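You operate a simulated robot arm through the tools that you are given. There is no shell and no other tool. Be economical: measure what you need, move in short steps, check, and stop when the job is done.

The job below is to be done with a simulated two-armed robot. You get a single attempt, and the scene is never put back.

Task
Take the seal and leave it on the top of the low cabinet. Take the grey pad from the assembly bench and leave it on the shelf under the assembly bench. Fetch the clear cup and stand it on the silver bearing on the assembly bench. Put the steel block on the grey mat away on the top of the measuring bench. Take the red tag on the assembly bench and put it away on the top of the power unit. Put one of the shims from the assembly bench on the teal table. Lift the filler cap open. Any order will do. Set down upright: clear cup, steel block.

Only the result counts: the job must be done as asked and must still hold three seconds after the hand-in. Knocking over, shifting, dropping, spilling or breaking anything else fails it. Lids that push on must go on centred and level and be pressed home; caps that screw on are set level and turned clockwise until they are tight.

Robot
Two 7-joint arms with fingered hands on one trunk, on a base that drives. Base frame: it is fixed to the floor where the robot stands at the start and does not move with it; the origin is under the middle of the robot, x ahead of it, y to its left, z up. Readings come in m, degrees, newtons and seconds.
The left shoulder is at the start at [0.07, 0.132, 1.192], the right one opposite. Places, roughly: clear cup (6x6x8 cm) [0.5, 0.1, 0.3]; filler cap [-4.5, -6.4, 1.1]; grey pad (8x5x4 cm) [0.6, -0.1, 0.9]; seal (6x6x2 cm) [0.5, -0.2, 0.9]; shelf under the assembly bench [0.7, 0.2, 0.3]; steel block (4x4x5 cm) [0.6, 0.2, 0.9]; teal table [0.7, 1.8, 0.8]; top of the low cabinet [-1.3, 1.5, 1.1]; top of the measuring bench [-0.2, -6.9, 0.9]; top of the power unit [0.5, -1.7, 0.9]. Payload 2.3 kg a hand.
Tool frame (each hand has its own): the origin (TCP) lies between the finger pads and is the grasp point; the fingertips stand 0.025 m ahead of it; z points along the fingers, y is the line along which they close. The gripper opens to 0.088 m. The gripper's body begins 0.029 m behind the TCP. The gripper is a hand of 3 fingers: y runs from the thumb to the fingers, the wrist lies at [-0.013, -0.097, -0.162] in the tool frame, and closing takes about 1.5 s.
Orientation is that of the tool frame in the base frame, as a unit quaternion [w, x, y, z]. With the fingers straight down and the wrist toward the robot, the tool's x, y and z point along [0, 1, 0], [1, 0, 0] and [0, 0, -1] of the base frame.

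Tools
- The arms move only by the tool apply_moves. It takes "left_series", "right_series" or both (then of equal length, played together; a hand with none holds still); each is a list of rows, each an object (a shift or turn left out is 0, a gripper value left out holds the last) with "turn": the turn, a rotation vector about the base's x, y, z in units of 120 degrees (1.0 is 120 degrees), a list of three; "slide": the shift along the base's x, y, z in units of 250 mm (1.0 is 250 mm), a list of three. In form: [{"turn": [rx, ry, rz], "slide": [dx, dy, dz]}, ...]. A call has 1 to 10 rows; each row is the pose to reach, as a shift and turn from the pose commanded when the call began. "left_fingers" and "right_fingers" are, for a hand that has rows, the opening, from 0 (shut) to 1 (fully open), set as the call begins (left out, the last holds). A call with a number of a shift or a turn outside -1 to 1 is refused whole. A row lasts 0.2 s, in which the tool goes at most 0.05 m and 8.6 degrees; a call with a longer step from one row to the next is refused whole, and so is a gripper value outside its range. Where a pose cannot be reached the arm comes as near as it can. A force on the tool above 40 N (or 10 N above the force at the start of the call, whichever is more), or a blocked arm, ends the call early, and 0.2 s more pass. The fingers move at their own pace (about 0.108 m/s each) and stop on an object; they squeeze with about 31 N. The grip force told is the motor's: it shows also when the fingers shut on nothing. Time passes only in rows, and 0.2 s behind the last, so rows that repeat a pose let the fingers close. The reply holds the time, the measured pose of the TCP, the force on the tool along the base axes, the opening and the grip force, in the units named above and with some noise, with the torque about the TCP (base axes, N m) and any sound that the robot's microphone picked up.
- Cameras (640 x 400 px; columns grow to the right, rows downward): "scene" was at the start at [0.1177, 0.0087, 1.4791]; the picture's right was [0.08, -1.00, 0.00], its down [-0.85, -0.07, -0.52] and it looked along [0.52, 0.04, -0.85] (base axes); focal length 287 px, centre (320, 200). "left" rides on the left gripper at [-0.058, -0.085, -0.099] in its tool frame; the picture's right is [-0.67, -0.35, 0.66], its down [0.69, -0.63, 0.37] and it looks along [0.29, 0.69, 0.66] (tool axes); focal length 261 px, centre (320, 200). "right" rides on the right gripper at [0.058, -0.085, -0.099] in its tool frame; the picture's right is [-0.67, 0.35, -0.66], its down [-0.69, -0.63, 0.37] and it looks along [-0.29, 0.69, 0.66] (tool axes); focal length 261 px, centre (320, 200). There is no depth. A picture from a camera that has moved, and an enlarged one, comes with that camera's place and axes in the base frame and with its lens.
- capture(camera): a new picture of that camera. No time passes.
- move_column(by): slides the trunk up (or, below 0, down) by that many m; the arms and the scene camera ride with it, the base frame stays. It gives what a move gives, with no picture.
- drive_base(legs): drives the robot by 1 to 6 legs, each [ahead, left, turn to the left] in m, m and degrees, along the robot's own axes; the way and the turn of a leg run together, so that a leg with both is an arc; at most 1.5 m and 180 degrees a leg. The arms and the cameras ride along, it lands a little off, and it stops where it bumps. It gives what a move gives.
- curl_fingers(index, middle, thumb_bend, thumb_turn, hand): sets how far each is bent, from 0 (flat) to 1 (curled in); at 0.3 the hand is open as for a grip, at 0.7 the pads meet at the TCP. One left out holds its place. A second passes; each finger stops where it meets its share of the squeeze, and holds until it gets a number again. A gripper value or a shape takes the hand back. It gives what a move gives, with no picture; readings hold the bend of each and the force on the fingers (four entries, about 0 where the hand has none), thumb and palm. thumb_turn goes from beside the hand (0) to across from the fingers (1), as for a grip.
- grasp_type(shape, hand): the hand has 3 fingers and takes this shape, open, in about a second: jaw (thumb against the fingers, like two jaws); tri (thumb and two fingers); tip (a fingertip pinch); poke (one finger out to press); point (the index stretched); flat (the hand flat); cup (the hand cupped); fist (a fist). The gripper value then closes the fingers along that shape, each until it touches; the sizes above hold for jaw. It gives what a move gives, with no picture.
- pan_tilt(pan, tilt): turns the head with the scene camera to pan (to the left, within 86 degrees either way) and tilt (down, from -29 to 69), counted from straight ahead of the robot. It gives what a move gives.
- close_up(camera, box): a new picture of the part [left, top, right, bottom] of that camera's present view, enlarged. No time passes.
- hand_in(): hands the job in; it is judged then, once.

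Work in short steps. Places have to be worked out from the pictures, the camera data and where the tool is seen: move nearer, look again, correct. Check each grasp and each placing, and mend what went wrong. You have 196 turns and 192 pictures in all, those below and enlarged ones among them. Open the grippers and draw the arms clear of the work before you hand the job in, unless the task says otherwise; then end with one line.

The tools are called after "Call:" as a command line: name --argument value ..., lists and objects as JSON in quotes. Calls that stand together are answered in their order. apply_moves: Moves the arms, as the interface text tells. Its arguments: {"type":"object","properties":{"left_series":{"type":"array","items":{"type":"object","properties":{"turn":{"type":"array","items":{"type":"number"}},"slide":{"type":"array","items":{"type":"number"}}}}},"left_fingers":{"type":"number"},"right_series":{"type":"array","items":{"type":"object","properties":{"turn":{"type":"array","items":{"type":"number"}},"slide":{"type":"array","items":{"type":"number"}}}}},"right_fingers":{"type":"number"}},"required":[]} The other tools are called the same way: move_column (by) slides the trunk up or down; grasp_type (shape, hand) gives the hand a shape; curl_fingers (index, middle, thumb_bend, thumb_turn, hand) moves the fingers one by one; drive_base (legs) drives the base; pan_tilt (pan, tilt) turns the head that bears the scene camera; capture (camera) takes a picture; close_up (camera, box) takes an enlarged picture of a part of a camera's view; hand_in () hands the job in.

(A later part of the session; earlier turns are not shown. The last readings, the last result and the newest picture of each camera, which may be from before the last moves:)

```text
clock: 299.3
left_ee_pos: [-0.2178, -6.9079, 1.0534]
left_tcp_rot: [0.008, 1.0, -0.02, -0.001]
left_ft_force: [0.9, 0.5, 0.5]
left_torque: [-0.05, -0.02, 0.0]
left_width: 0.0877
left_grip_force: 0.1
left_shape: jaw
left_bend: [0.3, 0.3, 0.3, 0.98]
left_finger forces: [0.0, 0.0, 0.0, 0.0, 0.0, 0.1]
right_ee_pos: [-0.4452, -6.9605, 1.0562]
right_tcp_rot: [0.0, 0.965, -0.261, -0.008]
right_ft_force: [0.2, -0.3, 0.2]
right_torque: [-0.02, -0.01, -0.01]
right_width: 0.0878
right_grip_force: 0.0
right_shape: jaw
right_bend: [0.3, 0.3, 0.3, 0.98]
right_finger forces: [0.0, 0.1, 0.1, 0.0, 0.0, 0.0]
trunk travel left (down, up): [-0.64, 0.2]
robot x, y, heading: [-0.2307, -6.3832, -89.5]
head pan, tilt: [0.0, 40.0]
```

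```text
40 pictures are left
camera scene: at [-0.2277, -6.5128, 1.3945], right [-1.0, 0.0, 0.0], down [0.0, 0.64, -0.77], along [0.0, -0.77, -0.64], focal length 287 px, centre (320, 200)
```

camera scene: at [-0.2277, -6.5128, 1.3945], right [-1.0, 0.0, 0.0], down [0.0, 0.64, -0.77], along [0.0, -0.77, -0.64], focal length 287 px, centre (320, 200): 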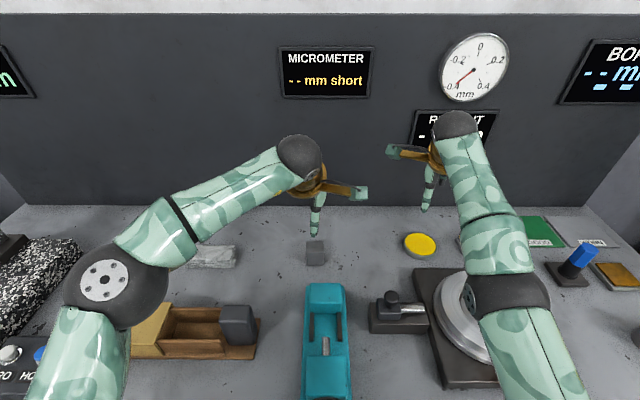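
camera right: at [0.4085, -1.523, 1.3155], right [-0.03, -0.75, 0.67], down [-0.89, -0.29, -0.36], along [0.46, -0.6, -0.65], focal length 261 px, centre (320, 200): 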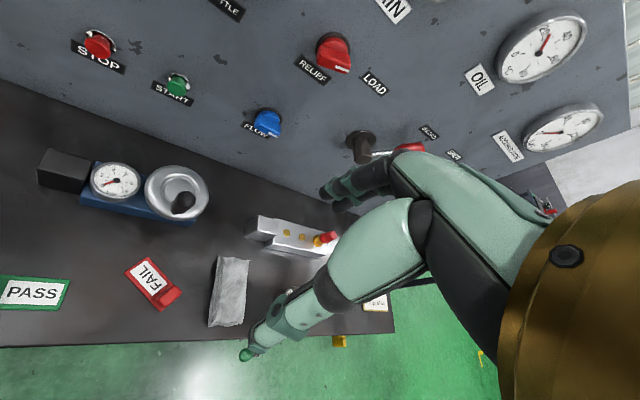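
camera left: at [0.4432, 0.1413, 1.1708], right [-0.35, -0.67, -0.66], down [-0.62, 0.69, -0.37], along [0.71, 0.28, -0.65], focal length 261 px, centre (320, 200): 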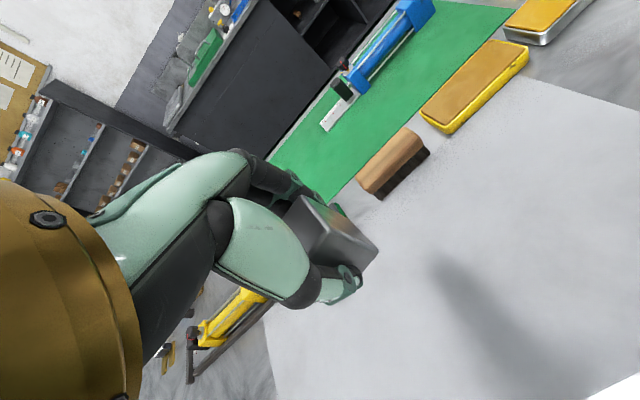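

The block stands upright. Last: the filler cap at about (-4.5, -6.4, 1.1). I raise the trunk, back off, turn right and look.

Call:
move_column --by 0.2

Call:
drive_base --legs '[[-0.5, 0, 0], [-1.0, 0, 0], [0, 0, -70]]'

Call:
pan_tilt --pan 0 --tilt 15

Call:
capture --camera "scene"

```text
clock: 301.5
left_ee_pos: [-0.2184, -6.9103, 1.2522]
left_tcp_rot: [0.006, 1.0, -0.019, 0.0]
left_ft_force: [-0.3, -0.1, -0.7]
left_torque: [0.01, 0.0, -0.03]
left_width: 0.0877
left_grip_force: 0.1
left_shape: jaw
left_bend: [0.3, 0.3, 0.3, 0.98]
left_finger forces: [0.0, 0.1, 0.0, 0.0, 0.0, 0.1]
right_ee_pos: [-0.4476, -6.9627, 1.2546]
right_tcp_rot: [-0.001, 0.965, -0.262, -0.006]
right_ft_force: [-0.2, 1.1, -0.6]
right_torque: [0.01, -0.01, 0.01]
right_width: 0.088
right_grip_force: 0.1
right_shape: jaw
right_bend: [0.3, 0.3, 0.3, 0.98]
right_finger forces: [0.0, 0.0, 0.0, 0.0, 0.0, 0.0]
trunk travel left (down, up): [-0.84, 0.0]
robot x, y, heading: [-0.2307, -6.3807, -90.1]
head pan, tilt: [0.0, 40.0]
```

```text
clock: 312.1
left_ee_pos: [-0.7133, -5.0887, 1.2526]
left_tcp_rot: [0.005, 0.809, -0.588, -0.004]
left_ft_force: [-0.5, 0.9, -0.2]
left_torque: [0.02, 0.04, -0.02]
left_width: 0.0875
left_grip_force: 0.1
left_shape: jaw
left_bend: [0.3, 0.3, 0.3, 0.98]
left_finger forces: [0.0, 0.1, 0.0, 0.0, 0.0, 0.1]
right_ee_pos: [-0.8425, -4.8924, 1.2548]
right_tcp_rot: [0.005, -0.643, 0.766, 0.006]
right_ft_force: [-0.1, 0.6, -0.3]
right_torque: [0.01, 0.01, 0.0]
right_width: 0.0876
right_grip_force: 0.0
right_shape: jaw
right_bend: [0.3, 0.3, 0.3, 0.98]
right_finger forces: [0.0, 0.0, 0.0, 0.0, 0.0, 0.0]
trunk travel left (down, up): [-0.84, 0.0]
robot x, y, heading: [-0.2222, -4.8981, -159.3]
head pan, tilt: [0.0, 40.0]
```

```text
clock: 313.0
left_ee_pos: [-0.7158, -5.0883, 1.2527]
left_tcp_rot: [0.005, 0.809, -0.588, -0.003]
left_ft_force: [-0.4, 0.3, 0.0]
left_torque: [0.0, -0.02, 0.02]
left_width: 0.0876
left_grip_force: 0.1
left_shape: jaw
left_bend: [0.3, 0.3, 0.3, 0.98]
left_finger forces: [0.0, 0.0, 0.0, 0.0, 0.1, 0.0]
right_ee_pos: [-0.8436, -4.8924, 1.2545]
right_tcp_rot: [0.004, -0.642, 0.766, 0.005]
right_ft_force: [0.4, 0.6, 0.4]
right_torque: [-0.01, -0.04, -0.02]
right_width: 0.0878
right_grip_force: 0.0
right_shape: jaw
right_bend: [0.3, 0.3, 0.3, 0.98]
right_finger forces: [0.0, 0.0, 0.1, 0.0, 0.0, 0.1]
trunk travel left (down, up): [-0.84, 0.0]
robot x, y, heading: [-0.2243, -4.8987, -159.5]
head pan, tilt: [0.0, 15.0]
```

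```text
39 pictures are left
camera scene: at [-0.3587, -4.9429, 1.6338], right [-0.35, 0.94, 0.0], down [0.24, 0.09, -0.97], along [-0.9, -0.34, -0.26], focal length 287 px, centre (320, 200)
```

scene: 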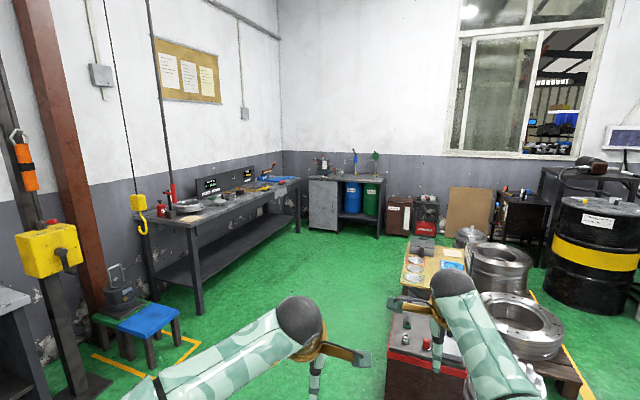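

The cap is on the small corner table. I zoom in on it.

Call:
close_up --camera "scene" --box '[270, 130, 430, 250]'

```text
3.33 times, centred on (350, 190) of scene
camera zoom: at [-0.3587, -4.9429, 1.6338], right [-0.35, 0.94, 0.0], down [0.24, 0.09, -0.97], along [-0.9, -0.34, -0.26], focal length 956 px, centre (220, 233)
```

zoom: 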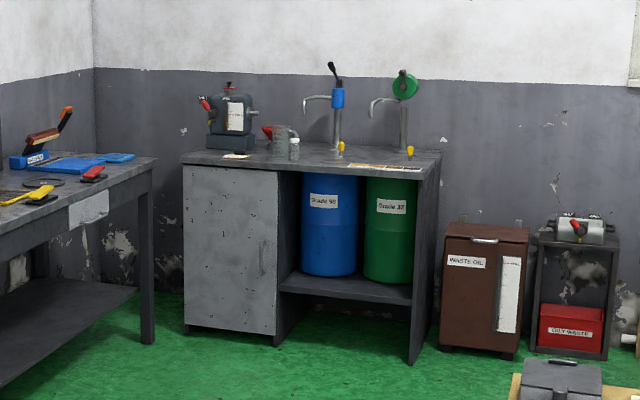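

The tank with its red cap stands at the left end of that table (front at x≈-4.28). I drive 2.75 m ahead through the free floor, turn to face it and look.

Call:
drive_base --legs '[[1.4, 0, 0], [1.35, 0, 0], [0, 0, -20.5]]'

Call:
pan_tilt --pan 15 --tilt 20

Call:
capture --camera "scene"

```text
clock: 327.4
left_ee_pos: [-3.2924, -5.9587, 1.2536]
left_tcp_rot: [0.004, 0.708, -0.706, -0.004]
left_ft_force: [-0.1, -0.4, -0.2]
left_torque: [0.02, 0.04, -0.02]
left_width: 0.0876
left_grip_force: 0.1
left_shape: jaw
left_bend: [0.3, 0.3, 0.3, 0.98]
left_finger forces: [0.1, 0.0, 0.1, 0.0, 0.0, 0.0]
right_ee_pos: [-3.3546, -5.7327, 1.2536]
right_tcp_rot: [0.006, -0.516, 0.857, 0.005]
right_ft_force: [-0.4, 0.3, 0.1]
right_torque: [-0.01, 0.0, -0.04]
right_width: 0.0876
right_grip_force: 0.0
right_shape: jaw
right_bend: [0.3, 0.3, 0.3, 0.98]
right_finger forces: [0.0, 0.0, 0.1, 0.1, 0.0, 0.0]
trunk travel left (down, up): [-0.84, 0.0]
robot x, y, heading: [-2.7623, -5.9242, -177.2]
head pan, tilt: [0.0, 15.0]
```

```text
clock: 328.2
left_ee_pos: [-3.291, -5.957, 1.2536]
left_tcp_rot: [0.004, 0.708, -0.706, -0.004]
left_ft_force: [0.3, 0.4, 0.3]
left_torque: [0.02, -0.02, -0.05]
left_width: 0.0877
left_grip_force: 0.1
left_shape: jaw
left_bend: [0.3, 0.3, 0.3, 0.98]
left_finger forces: [0.1, 0.0, 0.1, 0.0, 0.1, 0.1]
right_ee_pos: [-3.3534, -5.7314, 1.2559]
right_tcp_rot: [0.005, -0.516, 0.856, 0.004]
right_ft_force: [-0.2, 0.4, -0.5]
right_torque: [-0.01, 0.01, -0.02]
right_width: 0.0873
right_grip_force: 0.1
right_shape: jaw
right_bend: [0.3, 0.3, 0.3, 0.98]
right_finger forces: [0.0, 0.1, 0.0, 0.0, 0.0, 0.0]
trunk travel left (down, up): [-0.84, 0.0]
robot x, y, heading: [-2.7667, -5.9239, -177.5]
head pan, tilt: [15.0, 20.0]
```

```text
37 pictures are left
camera scene: at [-2.9054, -5.9522, 1.6257], right [-0.3, 0.95, 0.0], down [0.33, 0.1, -0.94], along [-0.9, -0.28, -0.34], focal length 287 px, centre (320, 200)
```

scene: 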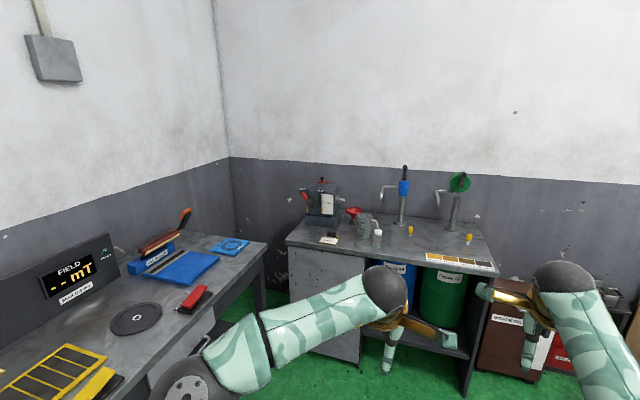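

Call:
close_up --camera "scene" --box '[270, 165, 390, 255]'

```text
4.44 times, centred on (330, 210) of scene
camera zoom: at [-2.9054, -5.9522, 1.6257], right [-0.3, 0.95, 0.0], down [0.33, 0.1, -0.94], along [-0.9, -0.28, -0.34], focal length 1275 px, centre (276, 156)
```

zoom: 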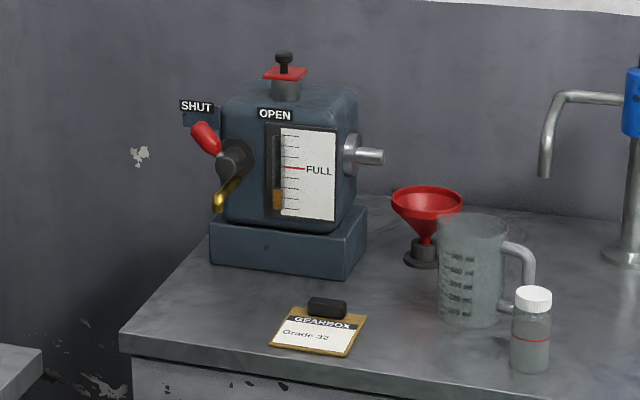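

The cap is a red hinged plate with a black knob on top of the gearbox unit, at about (-4.45, -6.42, 1.16). I approach to x≈-3.7, y≈-6.2 and take a closer look.

Call:
drive_base --legs '[[0, 0, -2.5], [0.93, 0.27, 0]]'

Call:
pan_tilt --pan 15 --tilt 35

Call:
capture --camera "scene"

Call:
capture --camera "left"

```text
clock: 333.6
left_ee_pos: [-4.2249, -6.1851, 1.2517]
left_tcp_rot: [-0.004, -0.687, 0.727, 0.005]
left_ft_force: [0.1, 0.5, -0.2]
left_torque: [-0.02, 0.02, 0.01]
left_width: 0.0876
left_grip_force: 0.0
left_shape: jaw
left_bend: [0.3, 0.3, 0.3, 0.98]
left_finger forces: [0.1, 0.1, 0.0, 0.0, 0.0, 0.0]
right_ee_pos: [-4.2734, -5.9559, 1.2553]
right_tcp_rot: [0.007, -0.492, 0.871, 0.005]
right_ft_force: [0.5, -0.5, -0.3]
right_torque: [-0.01, 0.0, 0.01]
right_width: 0.088
right_grip_force: 0.0
right_shape: jaw
right_bend: [0.3, 0.3, 0.3, 0.98]
right_finger forces: [0.0, 0.0, 0.0, 0.1, 0.1, 0.0]
trunk travel left (down, up): [-0.84, 0.0]
robot x, y, heading: [-3.7002, -6.1811, 179.3]
head pan, tilt: [15.0, 20.0]
```

```text
clock: 334.4
left_ee_pos: [-4.2256, -6.1855, 1.2517]
left_tcp_rot: [-0.004, -0.687, 0.727, 0.005]
left_ft_force: [-0.4, -0.5, -0.8]
left_torque: [-0.01, 0.01, 0.01]
left_width: 0.0879
left_grip_force: 0.0
left_shape: jaw
left_bend: [0.3, 0.3, 0.3, 0.98]
left_finger forces: [0.0, 0.1, 0.1, 0.0, 0.1, 0.0]
right_ee_pos: [-4.2752, -5.9561, 1.2551]
right_tcp_rot: [0.006, -0.492, 0.871, 0.004]
right_ft_force: [0.2, 0.2, 0.6]
right_torque: [0.0, 0.02, -0.06]
right_width: 0.0879
right_grip_force: 0.0
right_shape: jaw
right_bend: [0.3, 0.3, 0.3, 0.98]
right_finger forces: [0.0, 0.0, 0.0, 0.0, 0.1, 0.0]
trunk travel left (down, up): [-0.84, 0.0]
robot x, y, heading: [-3.6964, -6.1833, 179.5]
head pan, tilt: [15.0, 35.0]
```

```text
35 pictures are left
camera scene: at [-3.8348, -6.2013, 1.6019], right [-0.25, 0.97, 0.0], down [0.56, 0.14, -0.82], along [-0.79, -0.2, -0.57], focal length 287 px, centre (320, 200)
```

scene: 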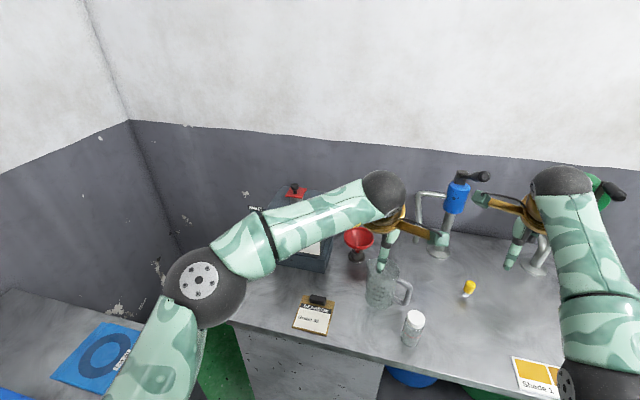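

```text
34 pictures are left
camera left: at [-4.1359, -6.1336, 1.3505], right [0.38, 0.65, -0.66], down [0.59, -0.72, -0.37], along [-0.72, -0.25, -0.65], focal length 261 px, centre (320, 200)
```

left: 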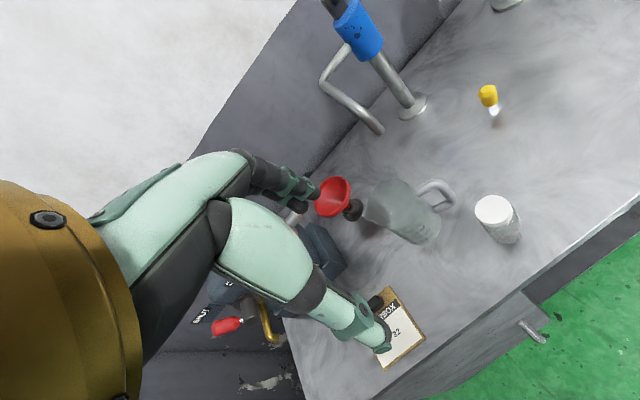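

I zoom on the cap to find its hinge.

Call:
close_up --camera "scene" --box '[270, 170, 326, 212]'

```text
9.52 times, centred on (298, 191) of scene
camera zoom: at [-3.8348, -6.2013, 1.6019], right [-0.25, 0.97, 0.0], down [0.56, 0.14, -0.82], along [-0.79, -0.2, -0.57], focal length 2732 px, centre (530, 286)
```

zoom: 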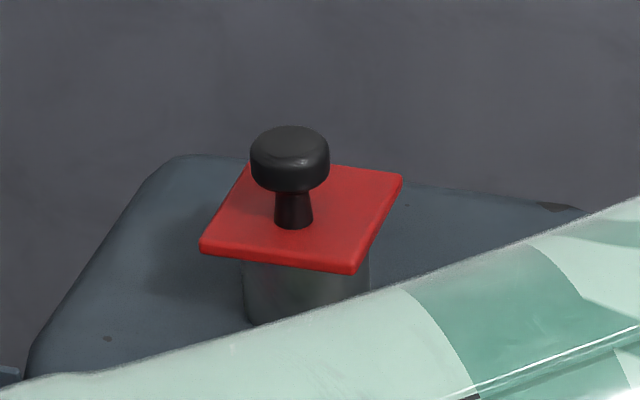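

The knob sits nearer the front edge of the plate, so the hinge is at the back (x≈-4.534) parallel to y. I'll pinch the knob from its sides (closing along y) with the right hand so it can pivot; I back off, tuck the left hand, and yaw the right hand.

Call:
drive_base --legs '[[-0.25, 0, 0]]'

Call:
apply_moves --left_series '[{"slide": [0.1, -0.1, 0]}, {"slide": [0.2, -0.2, 0]}, {"slide": [0.3, -0.3, 0]}, {"slide": [0.4, -0.4, 0]}, {"slide": [0.5, -0.5, 0]}, {"slide": [0.6, -0.6, 0]}, {"slide": [0.6, -0.6, 0]}, {"slide": [0.6, -0.6, 0]}, {"slide": [0.6, -0.6, 0]}, {"slide": [0.6, -0.6, 0]}]' --right_series '[{"turn": [0, 0, 0.07], "slide": [0.05, -0.03, 0]}, {"turn": [0, 0, 0.14], "slide": [0.1, -0.06, 0]}, {"turn": [0, 0, 0.21], "slide": [0.15, -0.1, 0]}, {"turn": [0, 0, 0.28], "slide": [0.2, -0.14, 0]}, {"turn": [0, 0, 0.35], "slide": [0.25, -0.18, 0]}, {"turn": [0, 0, 0.42], "slide": [0.3, -0.22, 0]}, {"turn": [0, 0, 0.49], "slide": [0.35, -0.26, 0]}, {"turn": [0, 0, 0.56], "slide": [0.4, -0.3, 0]}, {"turn": [0, 0, 0.63], "slide": [0.4, -0.34, 0]}, {"turn": [0, 0, 0.7], "slide": [0.4, -0.38, 0]}]'

Call:
apply_moves --right_series '[{"turn": [0, 0, 0.07]}, {"turn": [0, 0, 0.14]}, {"turn": [0, 0, 0.21]}]'

Call:
capture --camera "scene"

```text
clock: 336.2
left_ee_pos: [-3.9857, -6.1899, 1.2504]
left_tcp_rot: [-0.003, -0.689, 0.725, 0.003]
left_ft_force: [-0.1, 0.2, -0.3]
left_torque: [-0.01, -0.02, -0.03]
left_width: 0.0878
left_grip_force: 0.0
left_shape: jaw
left_bend: [0.3, 0.3, 0.3, 0.98]
left_finger forces: [0.0, 0.1, 0.0, 0.1, 0.0, 0.0]
right_ee_pos: [-4.0359, -5.9613, 1.2526]
right_tcp_rot: [0.007, -0.493, 0.87, 0.003]
right_ft_force: [-0.3, 0.2, -0.2]
right_torque: [-0.01, -0.04, -0.02]
right_width: 0.0879
right_grip_force: 0.0
right_shape: jaw
right_bend: [0.3, 0.3, 0.3, 0.98]
right_finger forces: [0.0, 0.0, 0.0, 0.0, 0.1, 0.0]
trunk travel left (down, up): [-0.84, 0.0]
robot x, y, heading: [-3.4535, -6.1865, 179.9]
head pan, tilt: [15.0, 35.0]
```

```text
clock: 338.4
left_ee_pos: [-3.8323, -6.3396, 1.2508]
left_tcp_rot: [-0.004, -0.689, 0.725, 0.004]
left_ft_force: [-0.2, -0.6, 0.3]
left_torque: [0.0, 0.0, 0.01]
left_width: 0.0877
left_grip_force: 0.0
left_shape: jaw
left_bend: [0.3, 0.3, 0.3, 0.98]
left_finger forces: [0.0, 0.0, 0.0, 0.1, 0.0, 0.1]
right_ee_pos: [-3.9856, -6.0514, 1.2746]
right_tcp_rot: [-0.003, 0.949, -0.315, -0.007]
right_ft_force: [-0.3, -0.3, -0.1]
right_torque: [0.0, 0.03, -0.03]
right_width: 0.0875
right_grip_force: 0.0
right_shape: jaw
right_bend: [0.3, 0.3, 0.3, 0.98]
right_finger forces: [0.0, 0.0, 0.0, 0.0, 0.0, 0.1]
right hand out of reach, approached as far as the arm can: row 1, 2, 3, 4, 5, 6, 7, 8, 9, 10
trunk travel left (down, up): [-0.84, 0.0]
robot x, y, heading: [-3.4578, -6.1841, 179.8]
head pan, tilt: [15.0, 35.0]
```

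```text
clock: 339.2
left_ee_pos: [-3.8323, -6.3393, 1.2517]
left_tcp_rot: [-0.005, -0.689, 0.725, 0.005]
left_ft_force: [-0.5, -0.9, 0.6]
left_torque: [-0.01, 0.0, -0.04]
left_width: 0.0875
left_grip_force: 0.1
left_shape: jaw
left_bend: [0.3, 0.3, 0.3, 0.98]
left_finger forces: [0.1, 0.0, 0.0, 0.1, 0.0, 0.0]
right_ee_pos: [-3.9504, -6.0596, 1.2626]
right_tcp_rot: [0.0, 0.995, -0.101, -0.007]
right_ft_force: [0.0, 0.2, 1.1]
right_torque: [0.0, 0.01, -0.04]
right_width: 0.0878
right_grip_force: 0.0
right_shape: jaw
right_bend: [0.3, 0.3, 0.3, 0.98]
right_finger forces: [0.1, 0.0, 0.0, 0.0, 0.0, 0.0]
right hand out of reach, approached as far as the arm can: row 1, 2, 3
trunk travel left (down, up): [-0.84, 0.0]
robot x, y, heading: [-3.4569, -6.1889, 179.5]
head pan, tilt: [15.0, 35.0]
```

```text
32 pictures are left
camera scene: at [-3.5911, -6.2044, 1.6018], right [-0.25, 0.97, 0.0], down [0.56, 0.15, -0.82], along [-0.79, -0.21, -0.57], focal length 287 px, centre (320, 200)
```

scene: 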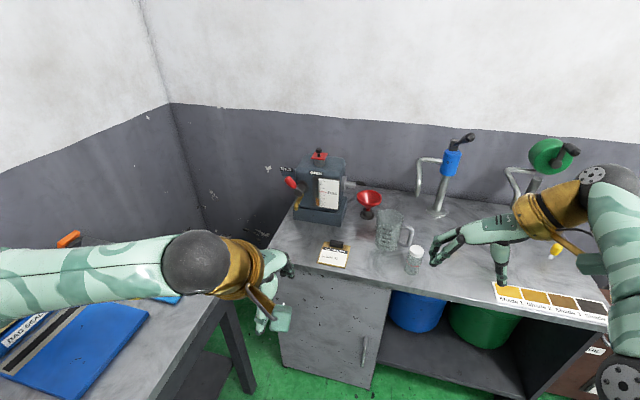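

The yaw works at rel. (0.49, -0.13). I move the left hand further aside and test shifting the right hand 0.2 m to the left.

Call:
apply_moves --left_series '[{"slide": [0.15, -0.12, 0]}, {"slide": [0.3, -0.24, 0]}, {"slide": [0.4, -0.36, 0]}, {"slide": [0.45, -0.5, 0]}, {"slide": [0.45, -0.6, 0]}]'

Call:
apply_moves --right_series '[{"slide": [0, -0.17, -0.03]}, {"slide": [0, -0.34, -0.06]}, {"slide": [0, -0.51, -0.08]}, {"slide": [0, -0.68, -0.1]}, {"slide": [0, -0.8, -0.1]}]'

```text
clock: 340.4
left_ee_pos: [-3.7199, -6.4919, 1.2525]
left_tcp_rot: [-0.005, -0.688, 0.725, 0.004]
left_ft_force: [-0.6, -0.8, -0.1]
left_torque: [0.01, -0.01, 0.01]
left_width: 0.0878
left_grip_force: 0.1
left_shape: jaw
left_bend: [0.3, 0.3, 0.3, 0.98]
left_finger forces: [0.0, 0.1, 0.1, 0.1, 0.0, 0.0]
right_ee_pos: [-3.9487, -6.0595, 1.2639]
right_tcp_rot: [-0.001, 0.995, -0.101, -0.007]
right_ft_force: [0.6, 0.3, 0.5]
right_torque: [0.02, 0.0, 0.0]
right_width: 0.0877
right_grip_force: 0.0
right_shape: jaw
right_bend: [0.3, 0.3, 0.3, 0.98]
right_finger forces: [0.0, 0.0, 0.0, 0.1, 0.0, 0.1]
trunk travel left (down, up): [-0.84, 0.0]
robot x, y, heading: [-3.4517, -6.187, 179.7]
head pan, tilt: [15.0, 35.0]
```

```text
clock: 341.6
left_ee_pos: [-3.7189, -6.4923, 1.253]
left_tcp_rot: [-0.003, -0.689, 0.725, 0.005]
left_ft_force: [1.3, -0.3, -0.6]
left_torque: [0.0, 0.01, -0.02]
left_width: 0.0881
left_grip_force: 0.1
left_shape: jaw
left_bend: [0.3, 0.3, 0.3, 0.98]
left_finger forces: [0.0, 0.0, 0.0, 0.0, 0.0, 0.1]
right_ee_pos: [-3.9327, -6.2508, 1.2335]
right_tcp_rot: [0.0, 0.995, -0.102, -0.007]
right_ft_force: [0.4, -0.3, 0.4]
right_torque: [0.01, 0.0, -0.02]
right_width: 0.0877
right_grip_force: 0.0
right_shape: jaw
right_bend: [0.3, 0.3, 0.3, 0.98]
right_finger forces: [0.1, 0.0, 0.1, 0.1, 0.0, 0.0]
right hand out of reach, approached as far as the arm can: row 3, 4, 5
trunk travel left (down, up): [-0.84, 0.0]
robot x, y, heading: [-3.4555, -6.1839, 179.4]
head pan, tilt: [15.0, 35.0]
```

The right hand reaches rel. (0.48, +0.065) with this yaw. I drive forward 0.47 m, shift left slightly and turn 20° left so the knob is straight ahead, then look.

Call:
drive_base --legs '[[0.47, 0.07, 0], [0, 0, 20]]'

Call:
pan_tilt --pan 0 --tilt 40

Call:
capture --camera "scene"

Call:
capture --camera "right"

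```text
clock: 345.6
left_ee_pos: [-4.0786, -6.6274, 1.2534]
left_tcp_rot: [0.005, 0.805, -0.594, -0.004]
left_ft_force: [-0.3, 0.2, -0.2]
left_torque: [-0.03, -0.01, 0.01]
left_width: 0.0877
left_grip_force: 0.0
left_shape: jaw
left_bend: [0.3, 0.3, 0.3, 0.98]
left_finger forces: [0.0, 0.0, 0.1, 0.0, 0.0, 0.0]
right_ee_pos: [-4.3605, -6.4753, 1.2326]
right_tcp_rot: [0.001, 0.997, 0.073, -0.007]
right_ft_force: [0.0, 0.4, -0.3]
right_torque: [0.01, 0.0, -0.01]
right_width: 0.0875
right_grip_force: 0.0
right_shape: jaw
right_bend: [0.3, 0.3, 0.3, 0.98]
right_finger forces: [0.0, 0.0, 0.0, 0.0, 0.0, 0.1]
trunk travel left (down, up): [-0.84, 0.0]
robot x, y, heading: [-3.9323, -6.2482, -160.4]
head pan, tilt: [15.0, 35.0]
```

```text
clock: 346.3
left_ee_pos: [-4.0779, -6.6274, 1.2528]
left_tcp_rot: [0.005, 0.805, -0.594, -0.004]
left_ft_force: [0.5, -0.2, -0.7]
left_torque: [-0.03, 0.01, -0.01]
left_width: 0.0877
left_grip_force: 0.0
left_shape: jaw
left_bend: [0.3, 0.3, 0.3, 0.98]
left_finger forces: [0.0, 0.1, 0.0, 0.0, 0.1, 0.1]
right_ee_pos: [-4.3598, -6.4749, 1.2336]
right_tcp_rot: [0.002, 0.997, 0.073, -0.007]
right_ft_force: [0.5, -0.9, 0.1]
right_torque: [-0.03, 0.0, 0.02]
right_width: 0.0877
right_grip_force: 0.1
right_shape: jaw
right_bend: [0.3, 0.3, 0.3, 0.98]
right_finger forces: [0.0, 0.1, 0.0, 0.0, 0.0, 0.0]
trunk travel left (down, up): [-0.84, 0.0]
robot x, y, heading: [-3.9345, -6.2521, -160.0]
head pan, tilt: [0.0, 40.0]
```

```text
31 pictures are left
camera scene: at [-4.0622, -6.2938, 1.5943], right [-0.34, 0.94, 0.0], down [0.6, 0.22, -0.77], along [-0.72, -0.26, -0.64], focal length 287 px, centre (320, 200)
```

scene: 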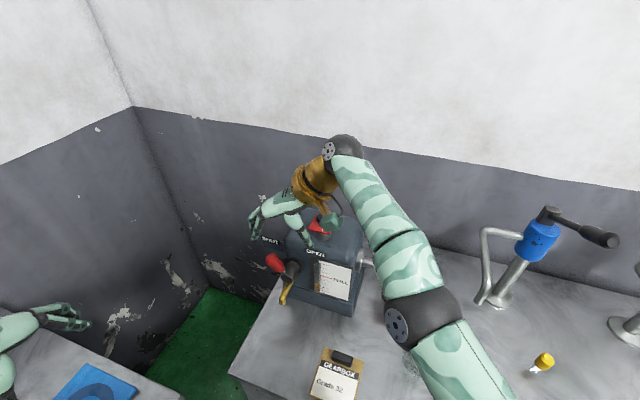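

```text
30 pictures are left
camera right: at [-4.3144, -6.3827, 1.3306], right [-0.6, -0.44, 0.67], down [-0.78, 0.52, -0.36], along [-0.19, -0.73, -0.66], focal length 261 px, centre (320, 200)
```

right: 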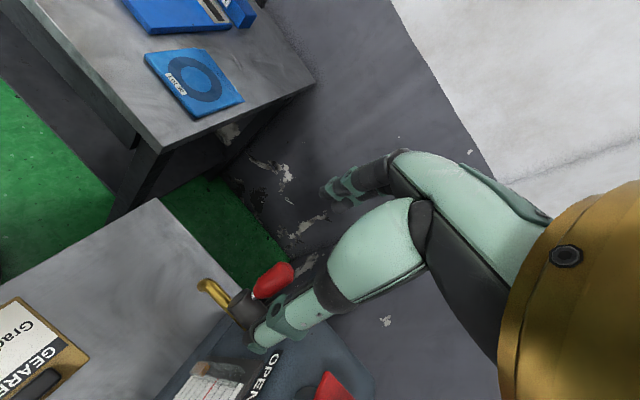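

The hand is well above everything. I drive 8 cm ahead and 7 cm right so the hand comes near the knob, then look.

Call:
drive_base --legs '[[0.08, -0.07, 0]]'

Call:
apply_moves --right_series '[{"slide": [-0.08, -0.02, 0]}, {"slide": [-0.16, -0.04, 0]}]'

Call:
capture --camera "right"

Call:
close_up --camera "scene" --box '[230, 130, 390, 250]'

```text
clock: 347.5
left_ee_pos: [-4.1753, -6.5914, 1.2536]
left_tcp_rot: [0.006, 0.805, -0.593, -0.006]
left_ft_force: [0.7, 0.0, -0.6]
left_torque: [-0.01, 0.01, 0.0]
left_width: 0.0877
left_grip_force: 0.1
left_shape: jaw
left_bend: [0.3, 0.3, 0.3, 0.98]
left_finger forces: [0.0, 0.1, 0.0, 0.0, 0.1, 0.1]
right_ee_pos: [-4.4571, -6.4396, 1.2342]
right_tcp_rot: [0.001, 0.997, 0.075, -0.009]
right_ft_force: [0.6, -0.6, -0.7]
right_torque: [-0.03, 0.01, 0.0]
right_width: 0.0879
right_grip_force: 0.1
right_shape: jaw
right_bend: [0.3, 0.3, 0.3, 0.98]
right_finger forces: [0.1, 0.1, 0.0, 0.1, 0.0, 0.0]
trunk travel left (down, up): [-0.84, 0.0]
robot x, y, heading: [-4.0358, -6.2109, -160.2]
head pan, tilt: [0.0, 40.0]
```

```text
clock: 348.1
left_ee_pos: [-4.1775, -6.5905, 1.2527]
left_tcp_rot: [0.005, 0.805, -0.593, -0.004]
left_ft_force: [-0.1, -0.1, 0.5]
left_torque: [0.01, 0.0, -0.05]
left_width: 0.0876
left_grip_force: 0.0
left_shape: jaw
left_bend: [0.3, 0.3, 0.3, 0.98]
left_finger forces: [0.1, 0.0, 0.1, 0.1, 0.1, 0.0]
right_ee_pos: [-4.4678, -6.43, 1.2274]
right_tcp_rot: [0.001, 0.997, 0.075, -0.007]
right_ft_force: [0.7, 0.5, 0.0]
right_torque: [0.02, -0.03, 0.04]
right_width: 0.0878
right_grip_force: 0.0
right_shape: jaw
right_bend: [0.3, 0.3, 0.3, 0.98]
right_finger forces: [0.0, 0.1, 0.0, 0.1, 0.0, 0.0]
right hand out of reach, approached as far as the arm can: row 1, 2
trunk travel left (down, up): [-0.84, 0.0]
robot x, y, heading: [-4.0338, -6.2084, -159.9]
head pan, tilt: [0.0, 40.0]
```

```text
29 pictures are left
camera right: at [-4.4231, -6.3376, 1.3256], right [-0.6, -0.44, 0.67], down [-0.78, 0.52, -0.36], along [-0.19, -0.73, -0.66], focal length 261 px, centre (320, 200)
```

right: 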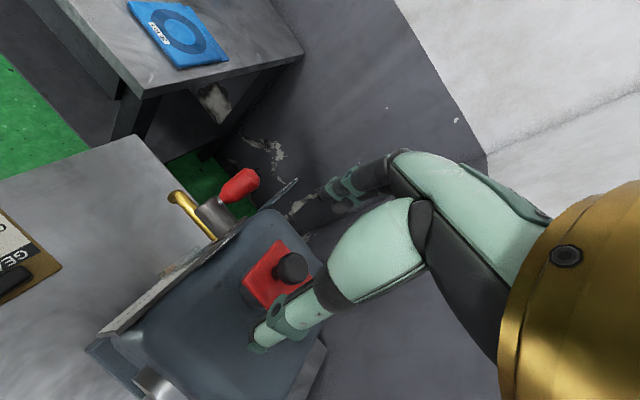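

```text
3.33 times, centred on (310, 190) of scene
camera zoom: at [-4.1617, -6.2553, 1.5944], right [-0.34, 0.94, 0.0], down [0.6, 0.22, -0.77], along [-0.72, -0.26, -0.64], focal length 956 px, centre (353, 233)
```

zoom: 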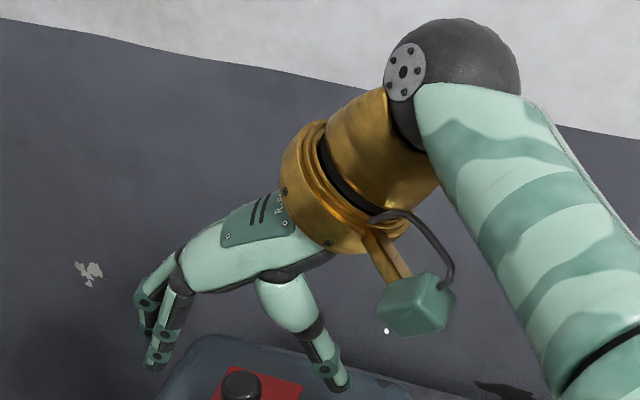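

The knob head is at (-4.491, -6.447, 1.16). I centre the hand and lower to z≈1.165, then check.

Call:
apply_moves --right_series '[{"slide": [-0.05, -0.04, -0.06]}, {"slide": [-0.092, -0.068, -0.15]}, {"slide": [-0.092, -0.068, -0.25]}]'

Call:
capture --camera "right"

Call:
close_up --camera "scene" --box '[240, 160, 360, 250]'

```text
clock: 348.9
left_ee_pos: [-4.178, -6.5894, 1.2527]
left_tcp_rot: [0.005, 0.805, -0.593, -0.003]
left_ft_force: [0.4, 0.7, -0.5]
left_torque: [-0.01, 0.02, 0.01]
left_width: 0.0877
left_grip_force: 0.0
left_shape: jaw
left_bend: [0.3, 0.3, 0.3, 0.98]
left_finger forces: [0.0, 0.0, 0.0, 0.0, 0.0, 0.1]
right_ee_pos: [-4.4815, -6.4331, 1.1679]
right_tcp_rot: [0.002, 0.997, 0.074, -0.007]
right_ft_force: [0.3, 0.3, -0.3]
right_torque: [-0.02, -0.03, 0.02]
right_width: 0.0878
right_grip_force: 0.1
right_shape: jaw
right_bend: [0.3, 0.3, 0.3, 0.98]
right_finger forces: [0.0, 0.0, 0.0, 0.0, 0.1, 0.0]
right hand out of reach, approached as far as the arm can: row 1, 2, 3
trunk travel left (down, up): [-0.84, 0.0]
robot x, y, heading: [-4.032, -6.2089, -160.0]
head pan, tilt: [0.0, 40.0]
```

```text
27 pictures are left
camera right: at [-4.4356, -6.34, 1.2656], right [-0.6, -0.44, 0.67], down [-0.78, 0.52, -0.36], along [-0.19, -0.73, -0.66], focal length 261 px, centre (320, 200)
```

right: 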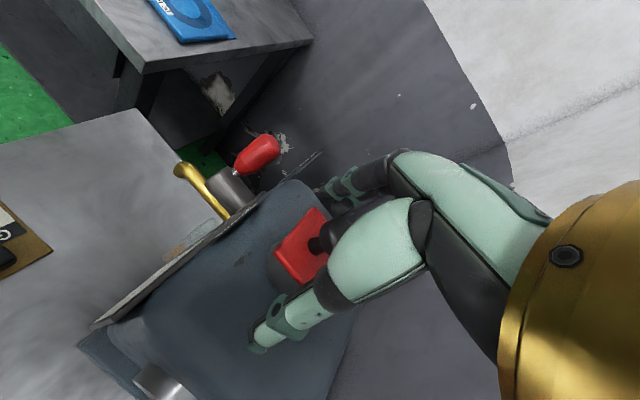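

```text
4.44 times, centred on (300, 205) of scene
camera zoom: at [-4.1639, -6.2549, 1.5943], right [-0.34, 0.94, 0.0], down [0.6, 0.22, -0.77], along [-0.72, -0.26, -0.64], focal length 1275 px, centre (409, 178)
```

zoom: 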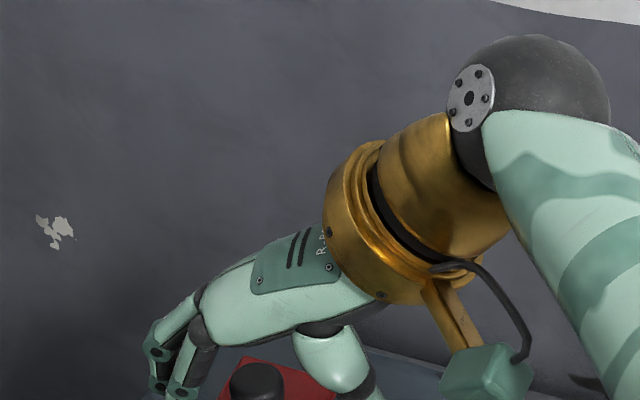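

The knob is nearly between the pads, offset about 1 cm in x. I nudge the base forward 12 mm, lower 6 mm and close.

Call:
drive_base --legs '[[0.012, 0.008, 0]]'

Call:
apply_moves --right_series '[{"slide": [0, -0.02, -0.024]}]'

Call:
apply_moves --right_series '[{"slide": [0, 0, 0]}, {"slide": [0, 0, 0]}, {"slide": [0, 0, 0]}, {"slide": [0, 0, 0]}, {"slide": [0, 0, 0]}, {"slide": [0, 0, 0]}, {"slide": [0, 0, 0]}]' --right_fingers 0

Call:
capture --camera "right"

```text
clock: 349.7
left_ee_pos: [-4.1806, -6.5905, 1.2529]
left_tcp_rot: [0.004, 0.804, -0.594, -0.004]
left_ft_force: [-0.7, -0.5, -0.3]
left_torque: [0.0, 0.01, -0.01]
left_width: 0.0877
left_grip_force: 0.1
left_shape: jaw
left_bend: [0.3, 0.3, 0.3, 0.98]
left_finger forces: [0.1, 0.0, 0.1, 0.0, 0.0, 0.0]
right_ee_pos: [-4.4823, -6.4316, 1.1687]
right_tcp_rot: [0.001, 0.997, 0.073, -0.007]
right_ft_force: [0.2, -0.8, -0.1]
right_torque: [0.01, -0.01, -0.01]
right_width: 0.0877
right_grip_force: 0.1
right_shape: jaw
right_bend: [0.3, 0.3, 0.3, 0.98]
right_finger forces: [0.1, 0.0, 0.1, 0.0, 0.0, 0.0]
trunk travel left (down, up): [-0.84, 0.0]
robot x, y, heading: [-4.0385, -6.2137, -160.6]
head pan, tilt: [0.0, 40.0]
stopped in leg 1: the robot was blocked; the commanded pose is now the measured one
```

```text
clock: 350.1
left_ee_pos: [-4.181, -6.5919, 1.2526]
left_tcp_rot: [0.005, 0.804, -0.594, -0.003]
left_ft_force: [1.1, -0.4, -0.4]
left_torque: [-0.03, -0.01, -0.01]
left_width: 0.0876
left_grip_force: 0.0
left_shape: jaw
left_bend: [0.3, 0.3, 0.3, 0.98]
left_finger forces: [0.1, 0.0, 0.1, 0.1, 0.0, 0.0]
right_ee_pos: [-4.4801, -6.4374, 1.1613]
right_tcp_rot: [0.002, 0.997, 0.072, -0.007]
right_ft_force: [-0.2, -0.3, -0.2]
right_torque: [-0.03, 0.02, 0.01]
right_width: 0.0876
right_grip_force: 0.0
right_shape: jaw
right_bend: [0.3, 0.3, 0.3, 0.98]
right_finger forces: [0.0, 0.0, 0.0, 0.0, 0.0, 0.0]
trunk travel left (down, up): [-0.84, 0.0]
robot x, y, heading: [-4.0355, -6.2158, -160.7]
head pan, tilt: [0.0, 40.0]
```

```text
clock: 351.7
left_ee_pos: [-4.1783, -6.5895, 1.2555]
left_tcp_rot: [0.007, 0.803, -0.595, -0.004]
left_ft_force: [0.3, -0.4, -0.5]
left_torque: [0.0, -0.02, 0.01]
left_width: 0.0877
left_grip_force: 0.1
left_shape: jaw
left_bend: [0.3, 0.3, 0.3, 0.98]
left_finger forces: [0.1, 0.0, 0.0, 0.0, 0.0, 0.0]
right_ee_pos: [-4.478, -6.4359, 1.1654]
right_tcp_rot: [0.003, 0.997, 0.071, -0.009]
right_ft_force: [-6.7, -2.7, 29.0]
right_torque: [-0.13, 0.3, -0.39]
right_width: 0.0379
right_grip_force: 31.1
right_shape: jaw
right_bend: [0.29, 0.39, 0.77, 1.0]
right_finger forces: [25.1, 17.6, 0.0, 0.0, 51.3, 0.1]
trunk travel left (down, up): [-0.84, 0.0]
robot x, y, heading: [-4.0356, -6.2131, -160.4]
head pan, tilt: [0.0, 40.0]
```

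```text
25 pictures are left
camera right: at [-4.4319, -6.343, 1.2619], right [-0.6, -0.44, 0.67], down [-0.77, 0.52, -0.36], along [-0.2, -0.73, -0.65], focal length 261 px, centre (320, 200)
```

right: 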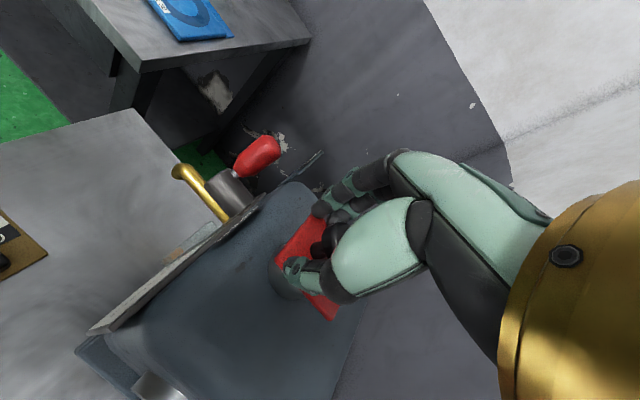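

The fingers pressed on the plate. I open, raise about 13 mm and close again on the knob head only.

Call:
apply_moves --right_series '[{"slide": [0, 0, 0]}, {"slide": [0, 0, 0.02]}, {"slide": [0, 0, 0.05]}, {"slide": [-0.04, -0.03, 0.052]}, {"slide": [-0.05, -0.04, 0.052]}]' --right_fingers 1

Call:
capture --camera "right"

```text
clock: 352.9
left_ee_pos: [-4.1823, -6.5929, 1.2521]
left_tcp_rot: [0.005, 0.804, -0.595, -0.003]
left_ft_force: [-0.4, -1.3, 0.2]
left_torque: [0.0, 0.0, 0.02]
left_width: 0.088
left_grip_force: 0.0
left_shape: jaw
left_bend: [0.3, 0.3, 0.3, 0.98]
left_finger forces: [0.1, 0.0, 0.0, 0.0, 0.0, 0.0]
right_ee_pos: [-4.48, -6.4356, 1.1743]
right_tcp_rot: [0.001, 0.997, 0.072, -0.006]
right_ft_force: [0.6, 0.2, -0.6]
right_torque: [0.01, -0.01, -0.01]
right_width: 0.0874
right_grip_force: 0.0
right_shape: jaw
right_bend: [0.3, 0.3, 0.3, 0.98]
right_finger forces: [0.0, 0.0, 0.0, 0.1, 0.1, 0.1]
right hand out of reach, approached as far as the arm can: row 3, 4, 5
trunk travel left (down, up): [-0.84, 0.0]
robot x, y, heading: [-4.0375, -6.2131, -160.3]
head pan, tilt: [0.0, 40.0]
```

```text
24 pictures are left
camera right: at [-4.4343, -6.3446, 1.2727], right [-0.6, -0.44, 0.67], down [-0.77, 0.52, -0.36], along [-0.19, -0.73, -0.66], focal length 261 px, centre (320, 200)
```

right: 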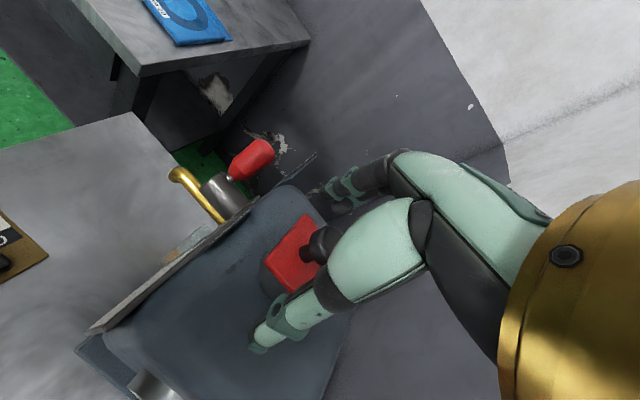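

The fingers sit about 12 mm short of the knob, and the reach is limited by the yaw. I raise, reduce the yaw by about 28° to gain reach, and recentre.

Call:
apply_moves --right_series '[{"slide": [0, 0, 0.08]}, {"turn": [0, 0, -0.06], "slide": [-0.01, -0.01, 0.14]}, {"turn": [0, 0, -0.12], "slide": [-0.03, -0.03, 0.14]}, {"turn": [0, 0, -0.18], "slide": [-0.05, -0.05, 0.14]}, {"turn": [0, 0, -0.235], "slide": [-0.06, -0.06, 0.14]}]'

Call:
capture --camera "right"

```text
clock: 354.1
left_ee_pos: [-4.1809, -6.5921, 1.2536]
left_tcp_rot: [0.005, 0.804, -0.595, -0.004]
left_ft_force: [0.2, 0.4, 0.0]
left_torque: [0.02, -0.01, -0.03]
left_width: 0.088
left_grip_force: 0.0
left_shape: jaw
left_bend: [0.3, 0.3, 0.3, 0.98]
left_finger forces: [0.0, 0.0, 0.0, 0.1, 0.1, 0.0]
right_ee_pos: [-4.4992, -6.4574, 1.2109]
right_tcp_rot: [0.0, 0.985, -0.175, -0.007]
right_ft_force: [-0.3, -0.1, -0.4]
right_torque: [-0.01, 0.02, -0.02]
right_width: 0.0878
right_grip_force: 0.1
right_shape: jaw
right_bend: [0.3, 0.3, 0.3, 0.98]
right_finger forces: [0.0, 0.1, 0.0, 0.0, 0.0, 0.0]
right hand out of reach, approached as far as the arm can: row 1, 4, 5
trunk travel left (down, up): [-0.84, 0.0]
robot x, y, heading: [-4.0345, -6.216, -160.3]
head pan, tilt: [0.0, 40.0]
```

```text
23 pictures are left
camera right: at [-4.4151, -6.3971, 1.3099], right [-0.74, -0.1, 0.67], down [-0.43, 0.83, -0.36], along [-0.52, -0.55, -0.66], focal length 261 px, centre (320, 200)
```

right: 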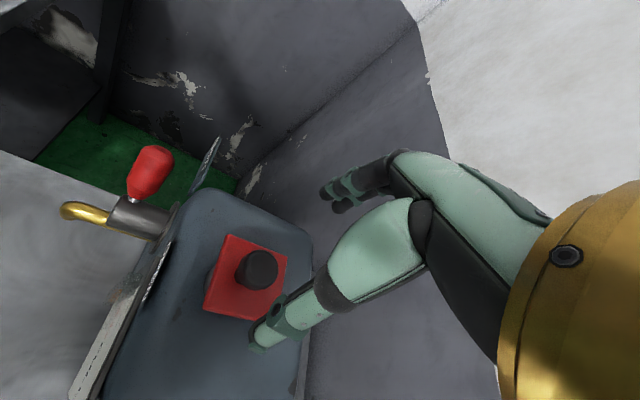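

The reach is now ample; knob at (-4.490, -6.448). I centre over it, lower to z≈1.175 and close.

Call:
apply_moves --right_series '[{"slide": [0.02, 0.02, -0.03]}, {"slide": [0.036, 0.038, -0.09]}, {"slide": [0.036, 0.038, -0.144]}]'

Call:
apply_moves --right_series '[{"slide": [0, 0, 0]}, {"slide": [0, 0, 0]}, {"slide": [0, 0, 0]}, {"slide": [0, 0, 0]}, {"slide": [0, 0, 0]}, {"slide": [0, 0, 0]}, {"slide": [0, 0, 0]}]' --right_fingers 0

Call:
capture --camera "right"

```text
clock: 354.9
left_ee_pos: [-4.181, -6.5912, 1.2535]
left_tcp_rot: [0.006, 0.805, -0.594, -0.004]
left_ft_force: [0.1, -0.7, 0.9]
left_torque: [0.0, 0.02, 0.0]
left_width: 0.0877
left_grip_force: 0.1
left_shape: jaw
left_bend: [0.3, 0.3, 0.3, 0.98]
left_finger forces: [0.0, 0.0, 0.1, 0.0, 0.0, 0.0]
right_ee_pos: [-4.5042, -6.4598, 1.1767]
right_tcp_rot: [-0.001, 0.985, -0.173, -0.007]
right_ft_force: [0.6, 1.3, -0.1]
right_torque: [0.03, 0.0, -0.02]
right_width: 0.0875
right_grip_force: 0.1
right_shape: jaw
right_bend: [0.3, 0.3, 0.3, 0.98]
right_finger forces: [0.1, 0.1, 0.0, 0.1, 0.1, 0.0]
right hand out of reach, approached as far as the arm can: row 1, 2, 3
trunk travel left (down, up): [-0.84, 0.0]
robot x, y, heading: [-4.0355, -6.2163, -160.6]
head pan, tilt: [0.0, 40.0]
```

```text
clock: 356.5
left_ee_pos: [-4.1832, -6.5953, 1.2528]
left_tcp_rot: [0.003, 0.804, -0.595, -0.004]
left_ft_force: [0.7, -0.7, 0.3]
left_torque: [0.04, 0.0, 0.01]
left_width: 0.0878
left_grip_force: 0.1
left_shape: jaw
left_bend: [0.3, 0.3, 0.3, 0.98]
left_finger forces: [0.1, 0.0, 0.1, 0.0, 0.0, 0.0]
right_ee_pos: [-4.5075, -6.4612, 1.1764]
right_tcp_rot: [-0.003, 0.985, -0.172, -0.006]
right_ft_force: [-5.5, -4.9, -1.2]
right_torque: [-0.08, 0.05, 0.04]
right_width: 0.0039
right_grip_force: 31.1
right_shape: jaw
right_bend: [0.7, 0.7, 0.8, 1.0]
right_finger forces: [0.1, 0.1, 0.0, 0.0, 0.1, 0.0]
trunk travel left (down, up): [-0.84, 0.0]
robot x, y, heading: [-4.0388, -6.2151, -160.5]
head pan, tilt: [0.0, 40.0]
```

```text
22 pictures are left
camera right: at [-4.4234, -6.4025, 1.2742], right [-0.74, -0.1, 0.66], down [-0.43, 0.83, -0.36], along [-0.51, -0.55, -0.66], focal length 261 px, centre (320, 200)
```

right: 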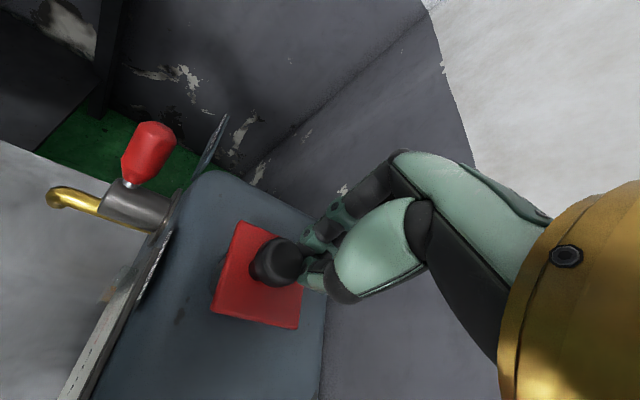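

The hand ended just behind the knob because the arm is near full stretch. I open, raise a little, and command a larger correction back toward the robot.

Call:
apply_moves --right_series '[{"slide": [0, 0, 0.0]}, {"slide": [0, 0, 0.0]}, {"slide": [0, 0, 0.08]}, {"slide": [0.04, 0.03, 0.14]}, {"slide": [0.09, 0.07, 0.14]}]' --right_fingers 1

Call:
capture --camera "right"

```text
clock: 357.7
left_ee_pos: [-4.1807, -6.5923, 1.2538]
left_tcp_rot: [0.005, 0.803, -0.595, -0.004]
left_ft_force: [-0.2, -0.4, -0.4]
left_torque: [0.01, 0.0, -0.01]
left_width: 0.0876
left_grip_force: 0.1
left_shape: jaw
left_bend: [0.3, 0.3, 0.3, 0.98]
left_finger forces: [0.0, 0.0, 0.0, 0.1, 0.0, 0.0]
right_ee_pos: [-4.4972, -6.4567, 1.2166]
right_tcp_rot: [-0.001, 0.985, -0.172, -0.008]
right_ft_force: [-0.3, -0.6, -0.1]
right_torque: [-0.01, -0.02, 0.02]
right_width: 0.0875
right_grip_force: 0.0
right_shape: jaw
right_bend: [0.3, 0.3, 0.3, 0.98]
right_finger forces: [0.0, 0.0, 0.1, 0.0, 0.0, 0.0]
right hand out of reach, approached as far as the arm can: row 3, 4, 5
trunk travel left (down, up): [-0.84, 0.0]
robot x, y, heading: [-4.0363, -6.2154, -160.4]
head pan, tilt: [0.0, 40.0]
```

```text
21 pictures are left
camera right: at [-4.4133, -6.3969, 1.3149], right [-0.74, -0.1, 0.67], down [-0.44, 0.83, -0.36], along [-0.51, -0.55, -0.66], focal length 261 px, centre (320, 200)
```

right: 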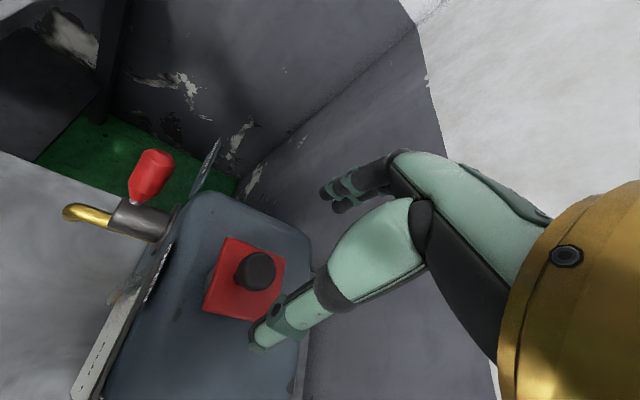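

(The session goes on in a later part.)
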